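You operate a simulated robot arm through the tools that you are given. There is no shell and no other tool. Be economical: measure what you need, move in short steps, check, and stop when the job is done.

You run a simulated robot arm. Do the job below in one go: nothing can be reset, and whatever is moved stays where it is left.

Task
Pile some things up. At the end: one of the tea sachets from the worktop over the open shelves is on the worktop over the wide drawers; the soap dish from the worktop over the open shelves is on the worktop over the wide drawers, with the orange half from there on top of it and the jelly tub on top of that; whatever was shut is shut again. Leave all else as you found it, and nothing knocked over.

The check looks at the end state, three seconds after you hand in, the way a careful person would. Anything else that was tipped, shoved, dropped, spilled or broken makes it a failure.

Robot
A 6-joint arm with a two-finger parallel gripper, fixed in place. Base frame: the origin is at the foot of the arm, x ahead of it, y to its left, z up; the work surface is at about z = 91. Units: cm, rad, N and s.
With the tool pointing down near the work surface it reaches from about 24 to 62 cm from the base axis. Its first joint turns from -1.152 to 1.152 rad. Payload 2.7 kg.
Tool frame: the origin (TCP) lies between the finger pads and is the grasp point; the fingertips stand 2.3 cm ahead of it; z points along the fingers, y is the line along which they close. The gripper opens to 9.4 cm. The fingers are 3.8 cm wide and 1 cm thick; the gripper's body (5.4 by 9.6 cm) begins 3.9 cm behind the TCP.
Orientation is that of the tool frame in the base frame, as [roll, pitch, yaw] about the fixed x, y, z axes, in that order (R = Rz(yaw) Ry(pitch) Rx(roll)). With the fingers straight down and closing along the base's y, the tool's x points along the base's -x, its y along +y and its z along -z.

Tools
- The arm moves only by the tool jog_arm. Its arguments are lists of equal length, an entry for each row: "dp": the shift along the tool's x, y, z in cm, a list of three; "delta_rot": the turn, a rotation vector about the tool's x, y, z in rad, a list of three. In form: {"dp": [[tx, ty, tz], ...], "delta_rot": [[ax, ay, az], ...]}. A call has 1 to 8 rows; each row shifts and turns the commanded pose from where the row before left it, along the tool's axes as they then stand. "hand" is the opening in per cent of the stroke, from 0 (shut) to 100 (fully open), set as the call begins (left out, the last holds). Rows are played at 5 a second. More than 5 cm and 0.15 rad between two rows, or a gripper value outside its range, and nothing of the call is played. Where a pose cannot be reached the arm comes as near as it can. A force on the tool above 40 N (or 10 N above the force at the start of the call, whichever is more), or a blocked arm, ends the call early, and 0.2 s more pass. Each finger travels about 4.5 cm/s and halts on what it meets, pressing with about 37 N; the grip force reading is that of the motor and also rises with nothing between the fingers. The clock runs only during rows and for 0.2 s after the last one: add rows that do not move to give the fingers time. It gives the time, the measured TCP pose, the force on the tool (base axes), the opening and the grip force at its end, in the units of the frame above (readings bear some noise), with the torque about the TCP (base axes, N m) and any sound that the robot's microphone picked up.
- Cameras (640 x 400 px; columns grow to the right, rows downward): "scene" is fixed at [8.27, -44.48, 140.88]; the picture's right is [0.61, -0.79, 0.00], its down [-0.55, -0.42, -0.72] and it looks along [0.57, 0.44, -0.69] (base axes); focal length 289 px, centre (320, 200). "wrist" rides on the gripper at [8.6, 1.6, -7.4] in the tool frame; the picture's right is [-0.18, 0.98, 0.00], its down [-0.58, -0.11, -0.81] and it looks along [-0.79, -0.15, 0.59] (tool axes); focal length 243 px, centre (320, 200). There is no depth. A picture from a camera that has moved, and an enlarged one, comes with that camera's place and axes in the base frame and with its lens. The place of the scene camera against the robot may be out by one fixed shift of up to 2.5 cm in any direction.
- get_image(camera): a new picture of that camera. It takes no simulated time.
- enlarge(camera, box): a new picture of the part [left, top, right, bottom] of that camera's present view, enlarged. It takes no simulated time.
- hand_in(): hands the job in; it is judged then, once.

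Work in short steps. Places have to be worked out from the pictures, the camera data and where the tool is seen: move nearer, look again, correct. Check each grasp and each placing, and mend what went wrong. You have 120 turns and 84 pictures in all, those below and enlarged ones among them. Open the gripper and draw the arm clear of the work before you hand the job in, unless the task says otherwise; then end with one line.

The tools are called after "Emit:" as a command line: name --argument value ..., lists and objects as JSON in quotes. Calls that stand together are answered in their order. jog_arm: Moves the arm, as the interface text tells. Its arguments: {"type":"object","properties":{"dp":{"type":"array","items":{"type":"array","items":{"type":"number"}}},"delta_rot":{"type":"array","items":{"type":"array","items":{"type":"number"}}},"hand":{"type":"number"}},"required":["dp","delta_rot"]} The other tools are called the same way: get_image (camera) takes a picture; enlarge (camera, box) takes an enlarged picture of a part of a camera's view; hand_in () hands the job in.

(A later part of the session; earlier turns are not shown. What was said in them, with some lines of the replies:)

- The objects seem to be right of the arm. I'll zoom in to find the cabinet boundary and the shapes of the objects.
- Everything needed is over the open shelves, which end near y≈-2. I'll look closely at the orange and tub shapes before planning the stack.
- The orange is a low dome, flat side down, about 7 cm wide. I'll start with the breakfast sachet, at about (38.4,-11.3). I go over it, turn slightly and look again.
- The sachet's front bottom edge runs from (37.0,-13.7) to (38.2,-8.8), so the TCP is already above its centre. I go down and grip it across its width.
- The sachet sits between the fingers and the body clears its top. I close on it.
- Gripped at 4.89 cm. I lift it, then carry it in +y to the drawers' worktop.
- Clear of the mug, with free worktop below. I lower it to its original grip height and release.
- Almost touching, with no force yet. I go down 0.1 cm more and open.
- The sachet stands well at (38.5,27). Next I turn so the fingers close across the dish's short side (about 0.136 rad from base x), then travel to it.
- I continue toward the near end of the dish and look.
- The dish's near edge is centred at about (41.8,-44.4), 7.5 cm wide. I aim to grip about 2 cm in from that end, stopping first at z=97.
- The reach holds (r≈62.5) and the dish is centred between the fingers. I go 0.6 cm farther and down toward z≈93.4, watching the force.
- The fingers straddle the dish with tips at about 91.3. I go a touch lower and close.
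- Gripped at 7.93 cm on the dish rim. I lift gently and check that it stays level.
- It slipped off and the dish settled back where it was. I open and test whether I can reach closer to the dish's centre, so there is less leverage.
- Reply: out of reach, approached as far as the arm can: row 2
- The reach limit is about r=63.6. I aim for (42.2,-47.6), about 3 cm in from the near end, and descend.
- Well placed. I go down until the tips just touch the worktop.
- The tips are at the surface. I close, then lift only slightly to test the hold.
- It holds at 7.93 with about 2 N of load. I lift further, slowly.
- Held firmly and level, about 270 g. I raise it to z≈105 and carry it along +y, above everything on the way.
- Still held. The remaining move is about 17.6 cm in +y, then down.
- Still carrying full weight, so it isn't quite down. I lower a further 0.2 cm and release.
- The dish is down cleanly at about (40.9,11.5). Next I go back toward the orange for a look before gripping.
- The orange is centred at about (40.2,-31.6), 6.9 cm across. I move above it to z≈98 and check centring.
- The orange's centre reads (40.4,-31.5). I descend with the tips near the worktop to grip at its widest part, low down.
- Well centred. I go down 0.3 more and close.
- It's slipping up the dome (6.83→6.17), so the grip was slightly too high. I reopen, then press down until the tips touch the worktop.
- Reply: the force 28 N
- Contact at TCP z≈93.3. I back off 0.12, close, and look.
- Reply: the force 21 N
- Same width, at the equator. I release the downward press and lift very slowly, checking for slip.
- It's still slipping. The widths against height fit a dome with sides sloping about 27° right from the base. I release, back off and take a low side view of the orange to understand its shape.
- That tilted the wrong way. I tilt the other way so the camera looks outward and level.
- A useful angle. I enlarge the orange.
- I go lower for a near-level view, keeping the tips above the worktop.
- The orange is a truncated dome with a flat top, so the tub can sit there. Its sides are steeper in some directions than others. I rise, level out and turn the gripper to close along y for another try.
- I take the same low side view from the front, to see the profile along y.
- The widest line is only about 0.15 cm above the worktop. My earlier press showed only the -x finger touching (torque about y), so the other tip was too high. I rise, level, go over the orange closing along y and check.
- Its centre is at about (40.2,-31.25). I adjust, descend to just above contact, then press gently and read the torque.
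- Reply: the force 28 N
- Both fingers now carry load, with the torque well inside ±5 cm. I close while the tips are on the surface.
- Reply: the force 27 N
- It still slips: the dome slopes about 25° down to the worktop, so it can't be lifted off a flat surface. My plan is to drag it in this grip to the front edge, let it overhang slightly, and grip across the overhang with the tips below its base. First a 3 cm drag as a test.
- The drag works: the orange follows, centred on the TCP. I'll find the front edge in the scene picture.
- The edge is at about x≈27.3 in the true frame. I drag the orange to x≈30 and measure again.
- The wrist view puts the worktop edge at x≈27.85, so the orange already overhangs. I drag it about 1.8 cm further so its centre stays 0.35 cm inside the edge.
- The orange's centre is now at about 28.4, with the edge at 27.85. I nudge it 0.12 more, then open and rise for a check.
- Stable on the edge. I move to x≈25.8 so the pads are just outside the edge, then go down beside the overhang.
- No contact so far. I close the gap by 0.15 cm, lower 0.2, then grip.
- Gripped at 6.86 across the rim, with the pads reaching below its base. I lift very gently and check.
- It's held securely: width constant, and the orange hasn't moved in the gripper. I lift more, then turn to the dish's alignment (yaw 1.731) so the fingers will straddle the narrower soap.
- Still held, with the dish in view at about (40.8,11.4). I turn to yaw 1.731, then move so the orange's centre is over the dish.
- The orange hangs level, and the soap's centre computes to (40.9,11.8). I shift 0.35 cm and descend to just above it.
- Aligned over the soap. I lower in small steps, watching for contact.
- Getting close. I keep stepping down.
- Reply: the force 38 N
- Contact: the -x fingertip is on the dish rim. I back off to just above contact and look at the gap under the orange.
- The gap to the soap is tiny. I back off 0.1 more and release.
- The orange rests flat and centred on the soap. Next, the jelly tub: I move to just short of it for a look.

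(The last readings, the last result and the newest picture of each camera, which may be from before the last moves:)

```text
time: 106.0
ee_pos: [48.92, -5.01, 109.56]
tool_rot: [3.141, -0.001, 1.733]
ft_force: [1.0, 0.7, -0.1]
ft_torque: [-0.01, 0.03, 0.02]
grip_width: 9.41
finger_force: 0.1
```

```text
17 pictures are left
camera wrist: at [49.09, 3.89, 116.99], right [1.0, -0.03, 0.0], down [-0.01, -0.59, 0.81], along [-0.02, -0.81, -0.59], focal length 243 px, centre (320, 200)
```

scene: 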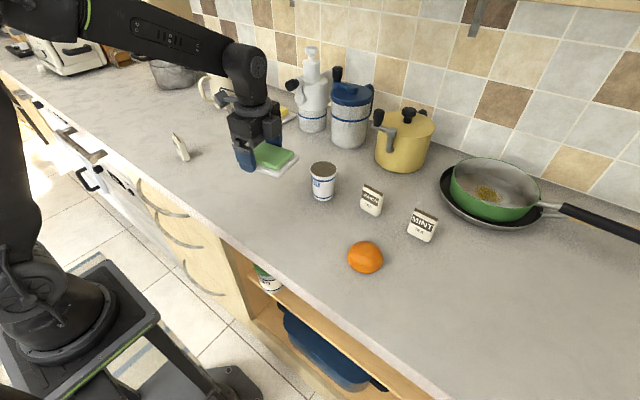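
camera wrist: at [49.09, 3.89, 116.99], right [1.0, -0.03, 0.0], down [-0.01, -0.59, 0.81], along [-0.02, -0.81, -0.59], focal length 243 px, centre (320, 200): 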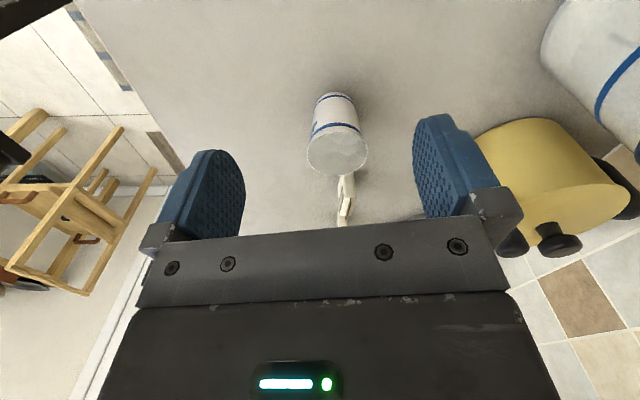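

The tub stands at about (50.3,-13.6), with its rim about 6.3 cm wide and its top near z=98. I move above it and check centring.

Emit:
jog_arm --dp '[[-2.9, 0, 1], [-2.9, 0, 2], [-2.9, 0, 2.5], [0, 0, 2], [0, 0, 0]]' --delta_rot '[[0, 0, 0], [0, 0, 0], [0, 0, 0], [0, 0, 0], [0, 0, 0]]'

Emit:
get_image --camera "wrist"

```text
time: 107.2
ee_pos: [50.3, -13.75, 102.14]
tool_rot: [-3.141, -0.002, 1.732]
ft_force: [0.5, -0.8, -0.5]
ft_torque: [0.03, -0.03, 0.03]
grip_width: 9.4
finger_force: 0.2
```

```text
16 pictures are left
camera wrist: at [50.44, -4.75, 109.4], right [1.0, -0.03, 0.0], down [-0.01, -0.59, 0.81], along [-0.02, -0.81, -0.59], focal length 243 px, centre (320, 200)
```

wrist: 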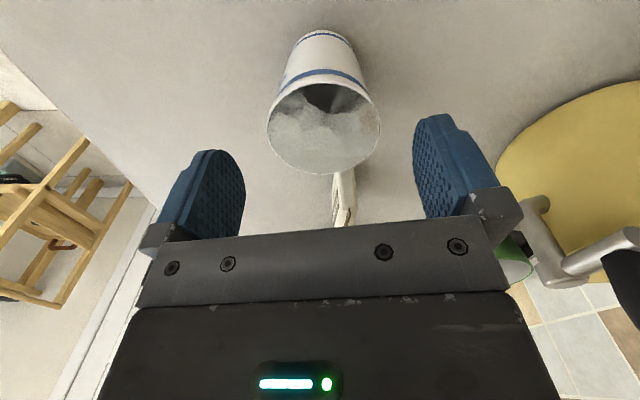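

The tub's centre is at about (50.4,-13.45). I adjust and descend to z≈95.

Emit:
jog_arm --dp '[[0.28, 0.12, 1.5], [0, 0, 2], [0, 0, 2], [0, 0, 1.4], [0, 0, 0]]' --delta_rot '[[0, 0, 0], [0, 0, 0], [0, 0, 0], [0, 0, 0], [0, 0, 0]]'

Emit:
get_image --camera "wrist"

```text
time: 108.4
ee_pos: [50.4, -13.03, 95.07]
tool_rot: [3.141, -0.001, 1.732]
ft_force: [0.1, 0.4, 0.9]
ft_torque: [-0.02, 0.0, 0.01]
grip_width: 9.4
finger_force: 0.1
```

```text
15 pictures are left
camera wrist: at [50.48, -4.28, 102.49], right [1.0, -0.03, 0.0], down [-0.01, -0.59, 0.81], along [-0.02, -0.81, -0.59], focal length 243 px, centre (320, 200)
```

wrist: 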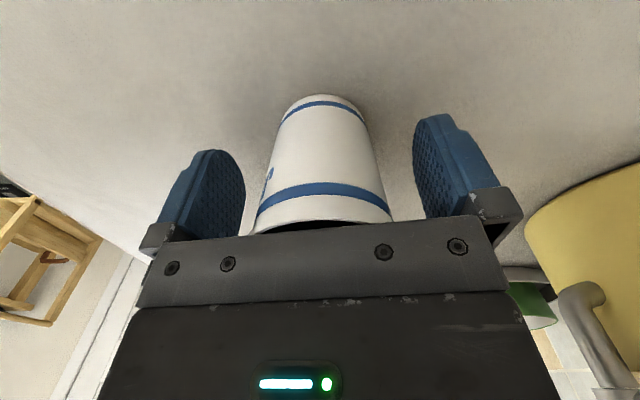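

I'm about 0.3 cm short in y, so I correct that and close on the tub.

Emit:
jog_arm --dp '[[-0.33, 0, 0], [0, 0, 0]]' --delta_rot '[[0, 0, 0], [0, 0, 0]]'

Emit:
jog_arm --dp '[[0, 0, 0], [0, 0, 0], [0, 0, 0], [0, 0, 0], [0, 0, 0], [0, 0, 0]]' --delta_rot '[[0, 0, 0], [0, 0, 0], [0, 0, 0], [0, 0, 0], [0, 0, 0], [0, 0, 0]]' --hand 40

Emit:
jog_arm --dp '[[0, 0, -0.3], [0, 0, -0.5], [0, 0, -0.7], [0, 0, 0]]' --delta_rot '[[0, 0, 0], [0, 0, 0], [0, 0, 0], [0, 0, 0]]'

Emit:
get_image --camera "wrist"

```text
time: 109.0
ee_pos: [50.42, -13.53, 95.14]
tool_rot: [-3.141, -0.001, 1.732]
ft_force: [-0.1, 0.0, -0.6]
ft_torque: [-0.01, 0.01, -0.01]
grip_width: 9.36
finger_force: 0.1
```

```text
time: 110.4
ee_pos: [50.44, -13.47, 95.18]
tool_rot: [3.141, -0.001, 1.732]
ft_force: [1.0, 0.2, 0.9]
ft_torque: [0.01, -0.01, 0.0]
grip_width: 5.79
finger_force: 36.8
```

```text
time: 111.4
ee_pos: [50.45, -13.43, 96.64]
tool_rot: [-3.141, -0.002, 1.731]
ft_force: [0.0, 1.2, -0.6]
ft_torque: [0.0, -0.06, -0.02]
grip_width: 5.77
finger_force: 37.0
```

```text
14 pictures are left
camera wrist: at [50.58, -4.63, 104.06], right [1.0, -0.03, 0.0], down [-0.02, -0.59, 0.81], along [-0.02, -0.81, -0.59], focal length 243 px, centre (320, 200)
```

wrist: 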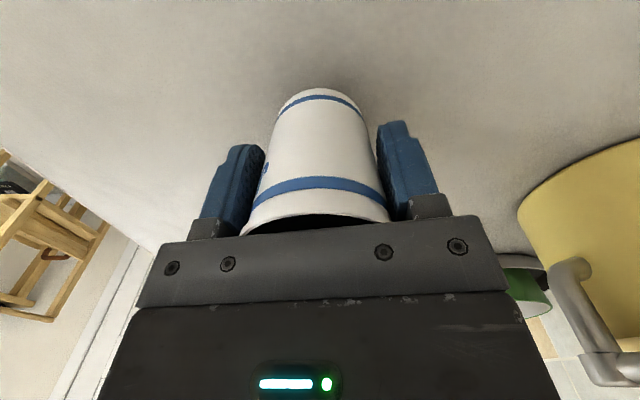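

The tub is held: its base stays fixed in the gripper view. I raise it and carry it to above the orange, gently.

Emit:
jog_arm --dp '[[0, 0, -1], [0, 0, -2], [0, 0, -2.5], [0, 0, -2.5], [0, 0, -1.5], [1.3, -0.28, 0], [2.6, -0.54, 0], [2.6, -0.54, 0]]' --delta_rot '[[0, 0, 0], [0, 0, 0], [0, 0, 0], [0, 0, 0], [0, 0, 0], [0, 0, 0], [0, 0, 0], [0, 0, 0]]'

Emit:
jog_arm --dp '[[3, -0.62, 0], [3, -0.62, 0], [3, -0.62, 0], [3, -0.62, 0], [3, -0.62, 0], [3, -0.62, 0], [2, -0.4, 0], [0, 0, 0]]' --delta_rot '[[0, 0, 0], [0, 0, 0], [0, 0, 0], [0, 0, 0], [0, 0, 0], [0, 0, 0], [0, 0, 0], [0, 0, 0]]'

Emit:
get_image --camera "wrist"

Emit:
enlarge --camera "scene" --box '[170, 90, 290, 190]'

```text
time: 113.2
ee_pos: [48.13, -7.27, 106.24]
tool_rot: [3.141, 0.001, 1.729]
ft_force: [0.1, -0.6, -0.9]
ft_torque: [-0.01, -0.01, 0.0]
grip_width: 5.76
finger_force: 37.3
```

```text
time: 115.0
ee_pos: [40.79, 11.94, 106.25]
tool_rot: [-3.142, -0.003, 1.73]
ft_force: [-0.2, 0.4, -0.1]
ft_torque: [0.01, -0.01, 0.02]
grip_width: 5.74
finger_force: 37.1
```

```text
13 pictures are left
camera wrist: at [40.89, 20.78, 113.58], right [1.0, -0.03, 0.0], down [-0.02, -0.59, 0.81], along [-0.02, -0.81, -0.59], focal length 243 px, centre (320, 200)
```

wrist: 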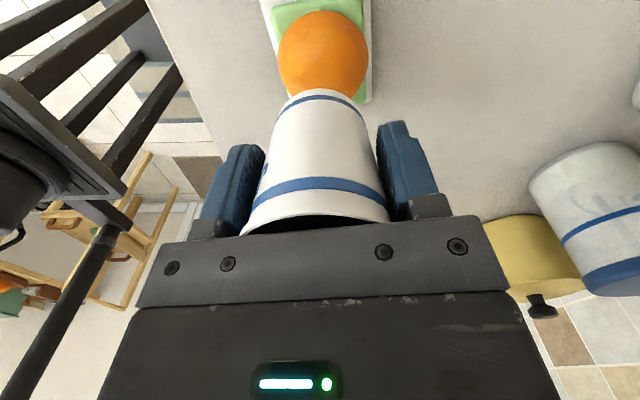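

```text
4.00 times, centred on (230, 140) of scene
camera zoom: at [8.27, -44.48, 140.88], right [0.61, -0.79, 0.0], down [-0.55, -0.42, -0.72], along [0.57, 0.44, -0.69], focal length 1156 px, centre (680, 440)
```

zoom: 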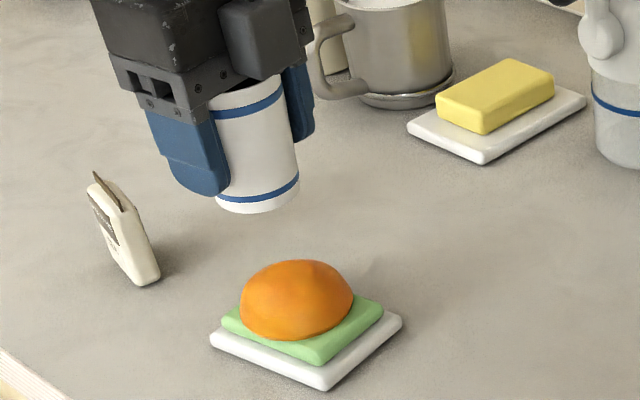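

Nearly centred, as the orange reads about (40.95,11.75) with its flat top slightly toward +y. I descend close to it.

Emit:
jog_arm --dp '[[0.05, 0.12, 1], [0, 0, 1.5], [0, 0, 1.2], [0, 0, 0.6], [0, 0, 0]]' --delta_rot '[[0, 0, 0], [0, 0, 0], [0, 0, 0], [0, 0, 0], [0, 0, 0]]'

Emit:
get_image --camera "wrist"

Emit:
enlarge --camera "scene" --box '[190, 110, 270, 180]'

```text
time: 116.2
ee_pos: [40.91, 11.82, 101.8]
tool_rot: [-3.14, -0.003, 1.732]
ft_force: [0.3, 0.8, -0.1]
ft_torque: [-0.01, -0.03, 0.0]
grip_width: 5.75
finger_force: 37.6
```

```text
11 pictures are left
camera wrist: at [41.06, 20.74, 109.24], right [1.0, -0.03, 0.0], down [-0.01, -0.59, 0.81], along [-0.02, -0.81, -0.59], focal length 243 px, centre (320, 200)
```

wrist: 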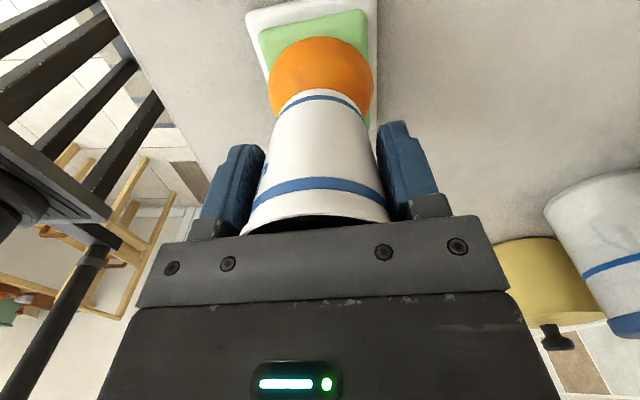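

```text
5.71 times, centred on (230, 145) of scene
camera zoom: at [8.27, -44.48, 140.88], right [0.61, -0.79, 0.0], down [-0.55, -0.42, -0.72], along [0.57, 0.44, -0.69], focal length 1651 px, centre (834, 514)
```

zoom: 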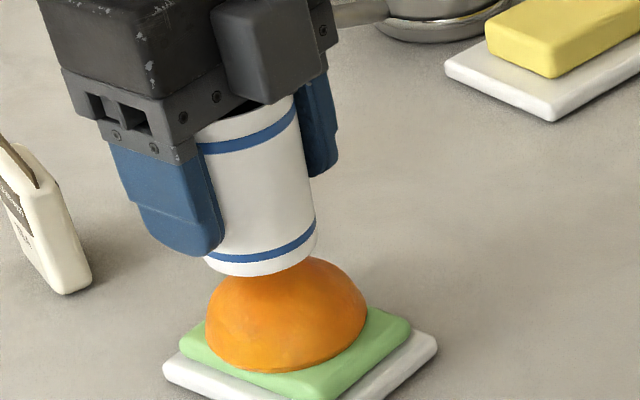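

The lateral comparison shows the tub about 0.4 cm toward +y of the orange's centre. I shift it 0.35 cm back and then step down to contact.

Emit:
jog_arm --dp '[[-0.35, 0, 0], [0, 0, 0.3], [0, 0, 0.2], [0, 0, 0]]' --delta_rot '[[0, 0, 0], [0, 0, 0], [0, 0, 0], [0, 0, 0]]'

Emit:
jog_arm --dp '[[0, 0, 0.15], [0, 0, 0.1], [0, 0, 0]]' --delta_rot '[[0, 0, 0], [0, 0, 0], [0, 0, 0]]'

```text
time: 117.2
ee_pos: [40.93, 11.51, 101.31]
tool_rot: [3.141, -0.002, 1.73]
ft_force: [0.5, 0.5, -0.8]
ft_torque: [-0.02, -0.01, -0.02]
grip_width: 5.74
finger_force: 36.6
```

```text
time: 118.0
ee_pos: [40.96, 11.52, 101.03]
tool_rot: [-3.14, -0.002, 1.732]
ft_force: [0.4, 0.2, -0.5]
ft_torque: [-0.01, 0.01, -0.01]
grip_width: 5.76
finger_force: 36.8
```

No contact yet, so I keep stepping down.

Emit:
jog_arm --dp '[[0, 0, 0.1], [0, 0, 0.1], [0, 0, 0]]' --delta_rot '[[0, 0, 0], [0, 0, 0], [0, 0, 0]]'

Emit:
jog_arm --dp '[[0, 0, 0.1], [0, 0, 0.1], [0, 0, 0]]' --delta_rot '[[0, 0, 0], [0, 0, 0], [0, 0, 0]]'

```text
time: 118.8
ee_pos: [41.01, 11.47, 100.95]
tool_rot: [3.141, 0.0, 1.73]
ft_force: [0.5, -0.3, -0.3]
ft_torque: [0.0, 0.0, 0.01]
grip_width: 5.77
finger_force: 36.9
```

```text
time: 119.6
ee_pos: [41.0, 11.49, 100.78]
tool_rot: [3.142, -0.001, 1.73]
ft_force: [-0.4, -0.2, -0.7]
ft_torque: [0.01, -0.02, 0.02]
grip_width: 5.77
finger_force: 37.5
```

Emit:
enlarge --camera "scene" --box '[205, 130, 265, 175]'

Emit:
jog_arm --dp '[[0, 0, 0.1], [0, 0, 0.1], [0, 0, 0]]' --delta_rot '[[0, 0, 0], [0, 0, 0], [0, 0, 0]]'

```text
8.89 times, centred on (235, 152) of scene
camera zoom: at [8.27, -44.48, 140.88], right [0.61, -0.79, 0.0], down [-0.55, -0.42, -0.72], along [0.57, 0.44, -0.69], focal length 2569 px, centre (1076, 622)
```

zoom: 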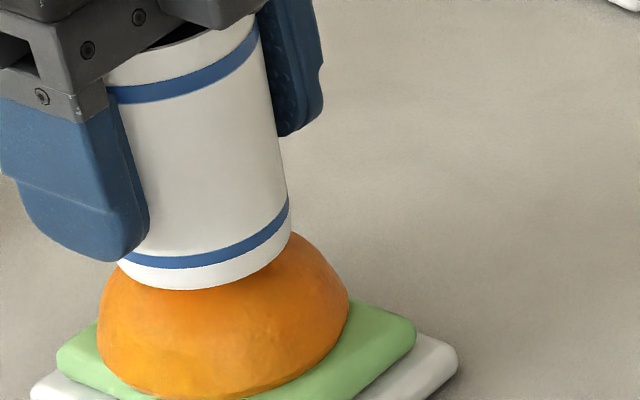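

```text
time: 120.4
ee_pos: [41.0, 11.47, 100.49]
tool_rot: [3.141, -0.001, 1.732]
ft_force: [-0.4, -0.3, -1.3]
ft_torque: [-0.02, -0.03, 0.03]
grip_width: 5.76
finger_force: 37.1
```

Still no contact, and it looks about 0.25 cm left of centre. I trim that and continue.

Emit:
jog_arm --dp '[[-0.2, 0.05, 0], [0, 0, 0.1], [0, 0, 0.1], [0, 0, 0]]' --delta_rot '[[0, 0, 0], [0, 0, 0], [0, 0, 0], [0, 0, 0]]'

Emit:
jog_arm --dp '[[0, 0, 0.1], [0, 0, 0.1], [0, 0, 0]]' --delta_rot '[[0, 0, 0], [0, 0, 0], [0, 0, 0]]'

```text
time: 121.4
ee_pos: [40.98, 11.38, 100.36]
tool_rot: [3.141, -0.001, 1.729]
ft_force: [0.0, 0.2, -0.9]
ft_torque: [0.01, -0.04, 0.0]
grip_width: 5.74
finger_force: 36.9
```

```text
time: 122.2
ee_pos: [41.03, 11.36, 100.24]
tool_rot: [3.139, -0.003, 1.73]
ft_force: [-1.6, -1.4, 12.6]
ft_torque: [-0.02, 0.12, -0.01]
grip_width: 5.77
finger_force: 37.2
```

Contact at TCP z≈100.25. The torque puts the contact centre about (-0.4,+0.3) cm from the TCP, so I raise, shift half of that and touch again.

Emit:
jog_arm --dp '[[0, 0, -0.3], [0.18, -0.17, 0], [0, 0, 0.15], [0, 0, 0.1], [0, 0, 0.05], [0, 0, 0]]' --delta_rot '[[0, 0, 0], [0, 0, 0], [0, 0, 0], [0, 0, 0], [0, 0, 0], [0, 0, 0]]'

```text
time: 123.6
ee_pos: [40.92, 11.48, 100.29]
tool_rot: [3.139, -0.003, 1.731]
ft_force: [-2.9, 1.3, 13.2]
ft_torque: [0.02, 0.15, 0.02]
grip_width: 5.74
finger_force: 37.1
```

The contact is now centred under the tub to within 0.3 cm. I relax the press and release slowly.

Emit:
jog_arm --dp '[[0, 0, -0.08], [0, 0, 0]]' --delta_rot '[[0, 0, 0], [0, 0, 0]]'

```text
time: 124.2
ee_pos: [40.85, 11.5, 100.11]
tool_rot: [3.14, -0.002, 1.732]
ft_force: [0.4, 0.9, 8.3]
ft_torque: [-0.01, -0.07, -0.01]
grip_width: 5.75
finger_force: 36.8
```

Still 8 N, so I back off a bit more. Then I open only slightly (66%) so the fingers cage the tub while I see whether it stands.

Emit:
jog_arm --dp '[[0, 0, -0.05], [0, 0, 0], [0, 0, 0]]' --delta_rot '[[0, 0, 0], [0, 0, 0], [0, 0, 0]]'

Emit:
jog_arm --dp '[[0, 0, 0], [0, 0, 0], [0, 0, 0], [0, 0, 0], [0, 0, 0], [0, 0, 0], [0, 0, 0]]' --delta_rot '[[0, 0, 0], [0, 0, 0], [0, 0, 0], [0, 0, 0], [0, 0, 0], [0, 0, 0], [0, 0, 0]]' --hand 67

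Emit:
get_image --camera "wrist"

Emit:
enlarge --camera "scene" --box '[190, 110, 270, 180]'

```text
time: 125.0
ee_pos: [40.88, 11.56, 100.22]
tool_rot: [-3.14, 0.0, 1.73]
ft_force: [-0.2, 0.0, 2.2]
ft_torque: [0.02, -0.06, -0.01]
grip_width: 5.78
finger_force: 37.2
```

```text
time: 126.6
ee_pos: [40.97, 11.5, 100.24]
tool_rot: [-3.141, -0.002, 1.731]
ft_force: [0.3, -0.3, -0.1]
ft_torque: [-0.01, 0.07, 0.01]
grip_width: 6.29
finger_force: 0.2
```

```text
8 pictures are left
camera wrist: at [41.04, 20.33, 107.62], right [1.0, -0.03, 0.0], down [-0.01, -0.59, 0.81], along [-0.02, -0.81, -0.59], focal length 243 px, centre (320, 200)
```

wrist: 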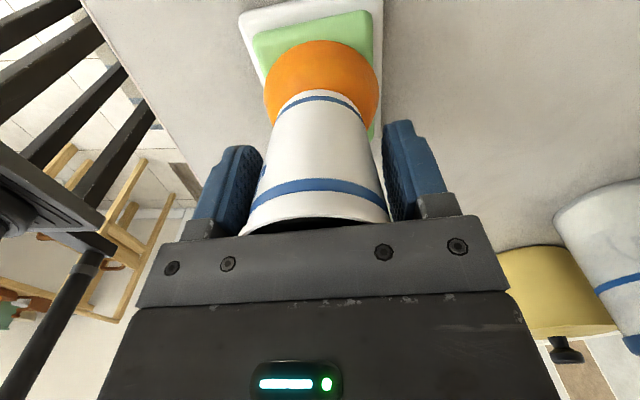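

```text
5.71 times, centred on (230, 145) of scene
camera zoom: at [8.27, -44.48, 140.88], right [0.61, -0.79, 0.0], down [-0.55, -0.42, -0.72], along [0.57, 0.44, -0.69], focal length 1651 px, centre (834, 514)
```

zoom: 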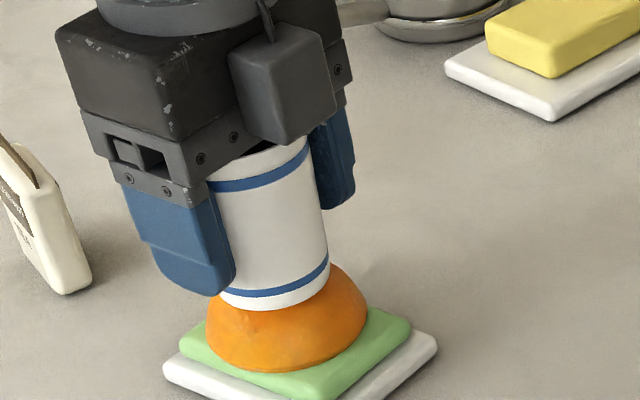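

It appears to stand upright, with no load on the fingers. I open a bit further, wait and watch.

Emit:
jog_arm --dp '[[0, 0, 0], [0, 0, 0], [0, 0, 0], [0, 0, 0], [0, 0, 0], [0, 0, 0], [0, 0, 0], [0, 0, 0]]' --delta_rot '[[0, 0, 0], [0, 0, 0], [0, 0, 0], [0, 0, 0], [0, 0, 0], [0, 0, 0], [0, 0, 0], [0, 0, 0]]' --hand 78

Emit:
get_image --camera "wrist"

```text
time: 128.4
ee_pos: [40.89, 11.39, 100.25]
tool_rot: [-3.141, -0.002, 1.733]
ft_force: [0.2, -0.2, 0.4]
ft_torque: [0.0, -0.02, -0.02]
grip_width: 7.34
finger_force: 0.1
```

```text
6 pictures are left
camera wrist: at [41.04, 20.33, 107.61], right [1.0, -0.03, 0.0], down [-0.01, -0.59, 0.81], along [-0.02, -0.81, -0.59], focal length 243 px, centre (320, 200)
```

wrist: 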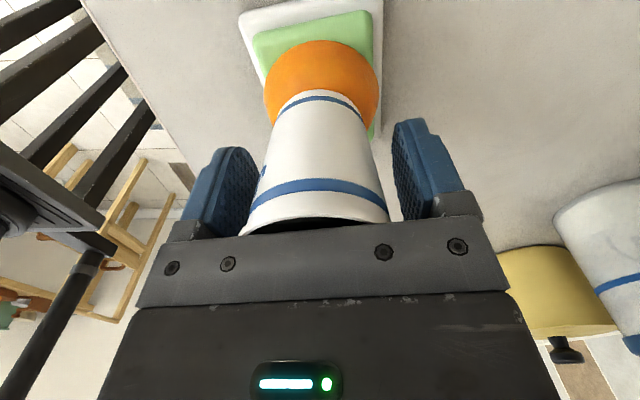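

It's unmoved and free on both sides. I open fully and rise straight up, then draw away.

Emit:
jog_arm --dp '[[0, 0, 0], [0, 0, 0], [0, 0, 0], [0, 0, -0.5], [0, 0, -1.5], [0, 0, -3], [0, 0, -4], [0, 0, -4]]' --delta_rot '[[0, 0, 0], [0, 0, 0], [0, 0, 0], [0, 0, 0], [0, 0, 0], [0, 0, 0], [0, 0, 0], [0, 0, 0]]' --hand 100

Emit:
jog_arm --dp '[[0, -2, -2], [0, -3, 0], [-3, -3, 0], [-4, 0, 0], [-4, 0, 0], [-4, 0, 0], [-4, 0, 0], [0, 0, 0]]' --delta_rot '[[0, 0, 0], [0, 0, 0], [0, 0, 0], [0, 0, 0], [0, 0, 0], [0, 0, 0], [0, 0, 0], [0, 0, 0]]'

Emit:
get_image --camera "scene"

```text
time: 130.2
ee_pos: [40.99, 11.59, 113.34]
tool_rot: [-3.139, 0.001, 1.733]
ft_force: [-0.8, 1.1, 0.1]
ft_torque: [0.01, 0.01, -0.01]
grip_width: 9.4
finger_force: 0.0
```

```text
time: 132.0
ee_pos: [36.07, -8.56, 115.13]
tool_rot: [-3.141, -0.003, 1.732]
ft_force: [-0.1, -0.6, -0.3]
ft_torque: [0.02, 0.02, 0.01]
grip_width: 9.38
finger_force: 0.1
```

```text
5 pictures are left
```

scene: 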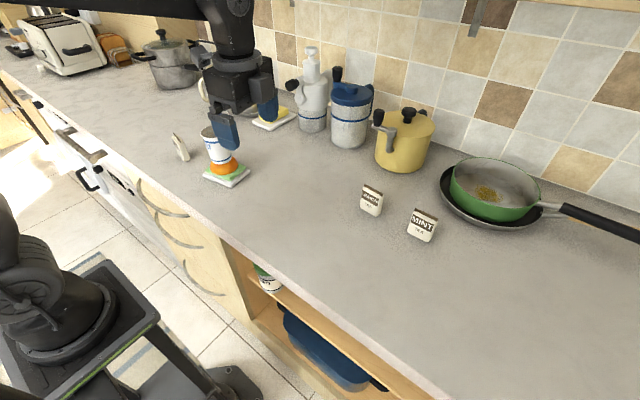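

The stack stands and everything else looks untouched. I withdraw further and take one last close look.

Emit:
jog_arm --dp '[[-4, 0, -1], [-4, 0, -1], [-4, 0, 0], [-2, 0, 0], [0, 0, 0], [0, 0, 0]]' --delta_rot '[[0, 0, 0], [0, 0, 0], [0, 0, 0], [0, 0, 0], [0, 0, 0], [0, 0, 0]]'

Emit:
enlarge --camera "scene" --box '[150, 90, 290, 195]'

```text
time: 133.4
ee_pos: [38.35, -22.41, 117.25]
tool_rot: [3.141, -0.002, 1.733]
ft_force: [-0.1, 0.4, -0.3]
ft_torque: [-0.01, 0.01, -0.02]
grip_width: 9.42
finger_force: 0.0
```

```text
3.81 times, centred on (220, 142) of scene
camera zoom: at [8.26, -44.48, 140.88], right [0.61, -0.79, 0.0], down [-0.55, -0.42, -0.72], along [0.57, 0.44, -0.69], focal length 1101 px, centre (701, 419)
```

zoom: 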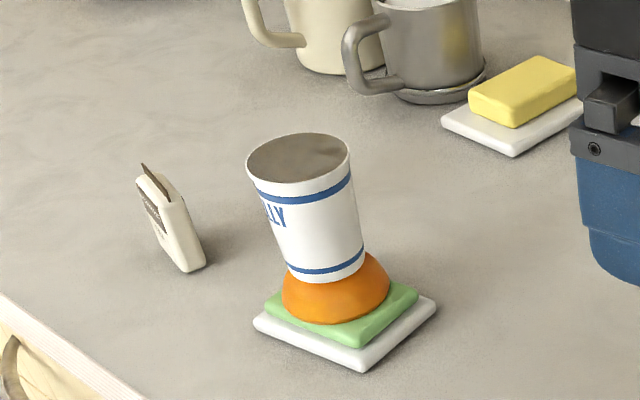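

Job done, so I'm handing in: the tub's lean in the picture matches the camera's perspective for a true vertical, and the stack and the sachet are steady with the arm clear.

Emit:
hand_in

```text
The job is handed in.
```

The breakfast tea sachet and the soap dish are both on the worktop over the wide drawers, with the orange half on the dish and the jelly tub upright on top of it. I opened nothing and knocked nothing over, and the arm is clear with the gripper open.
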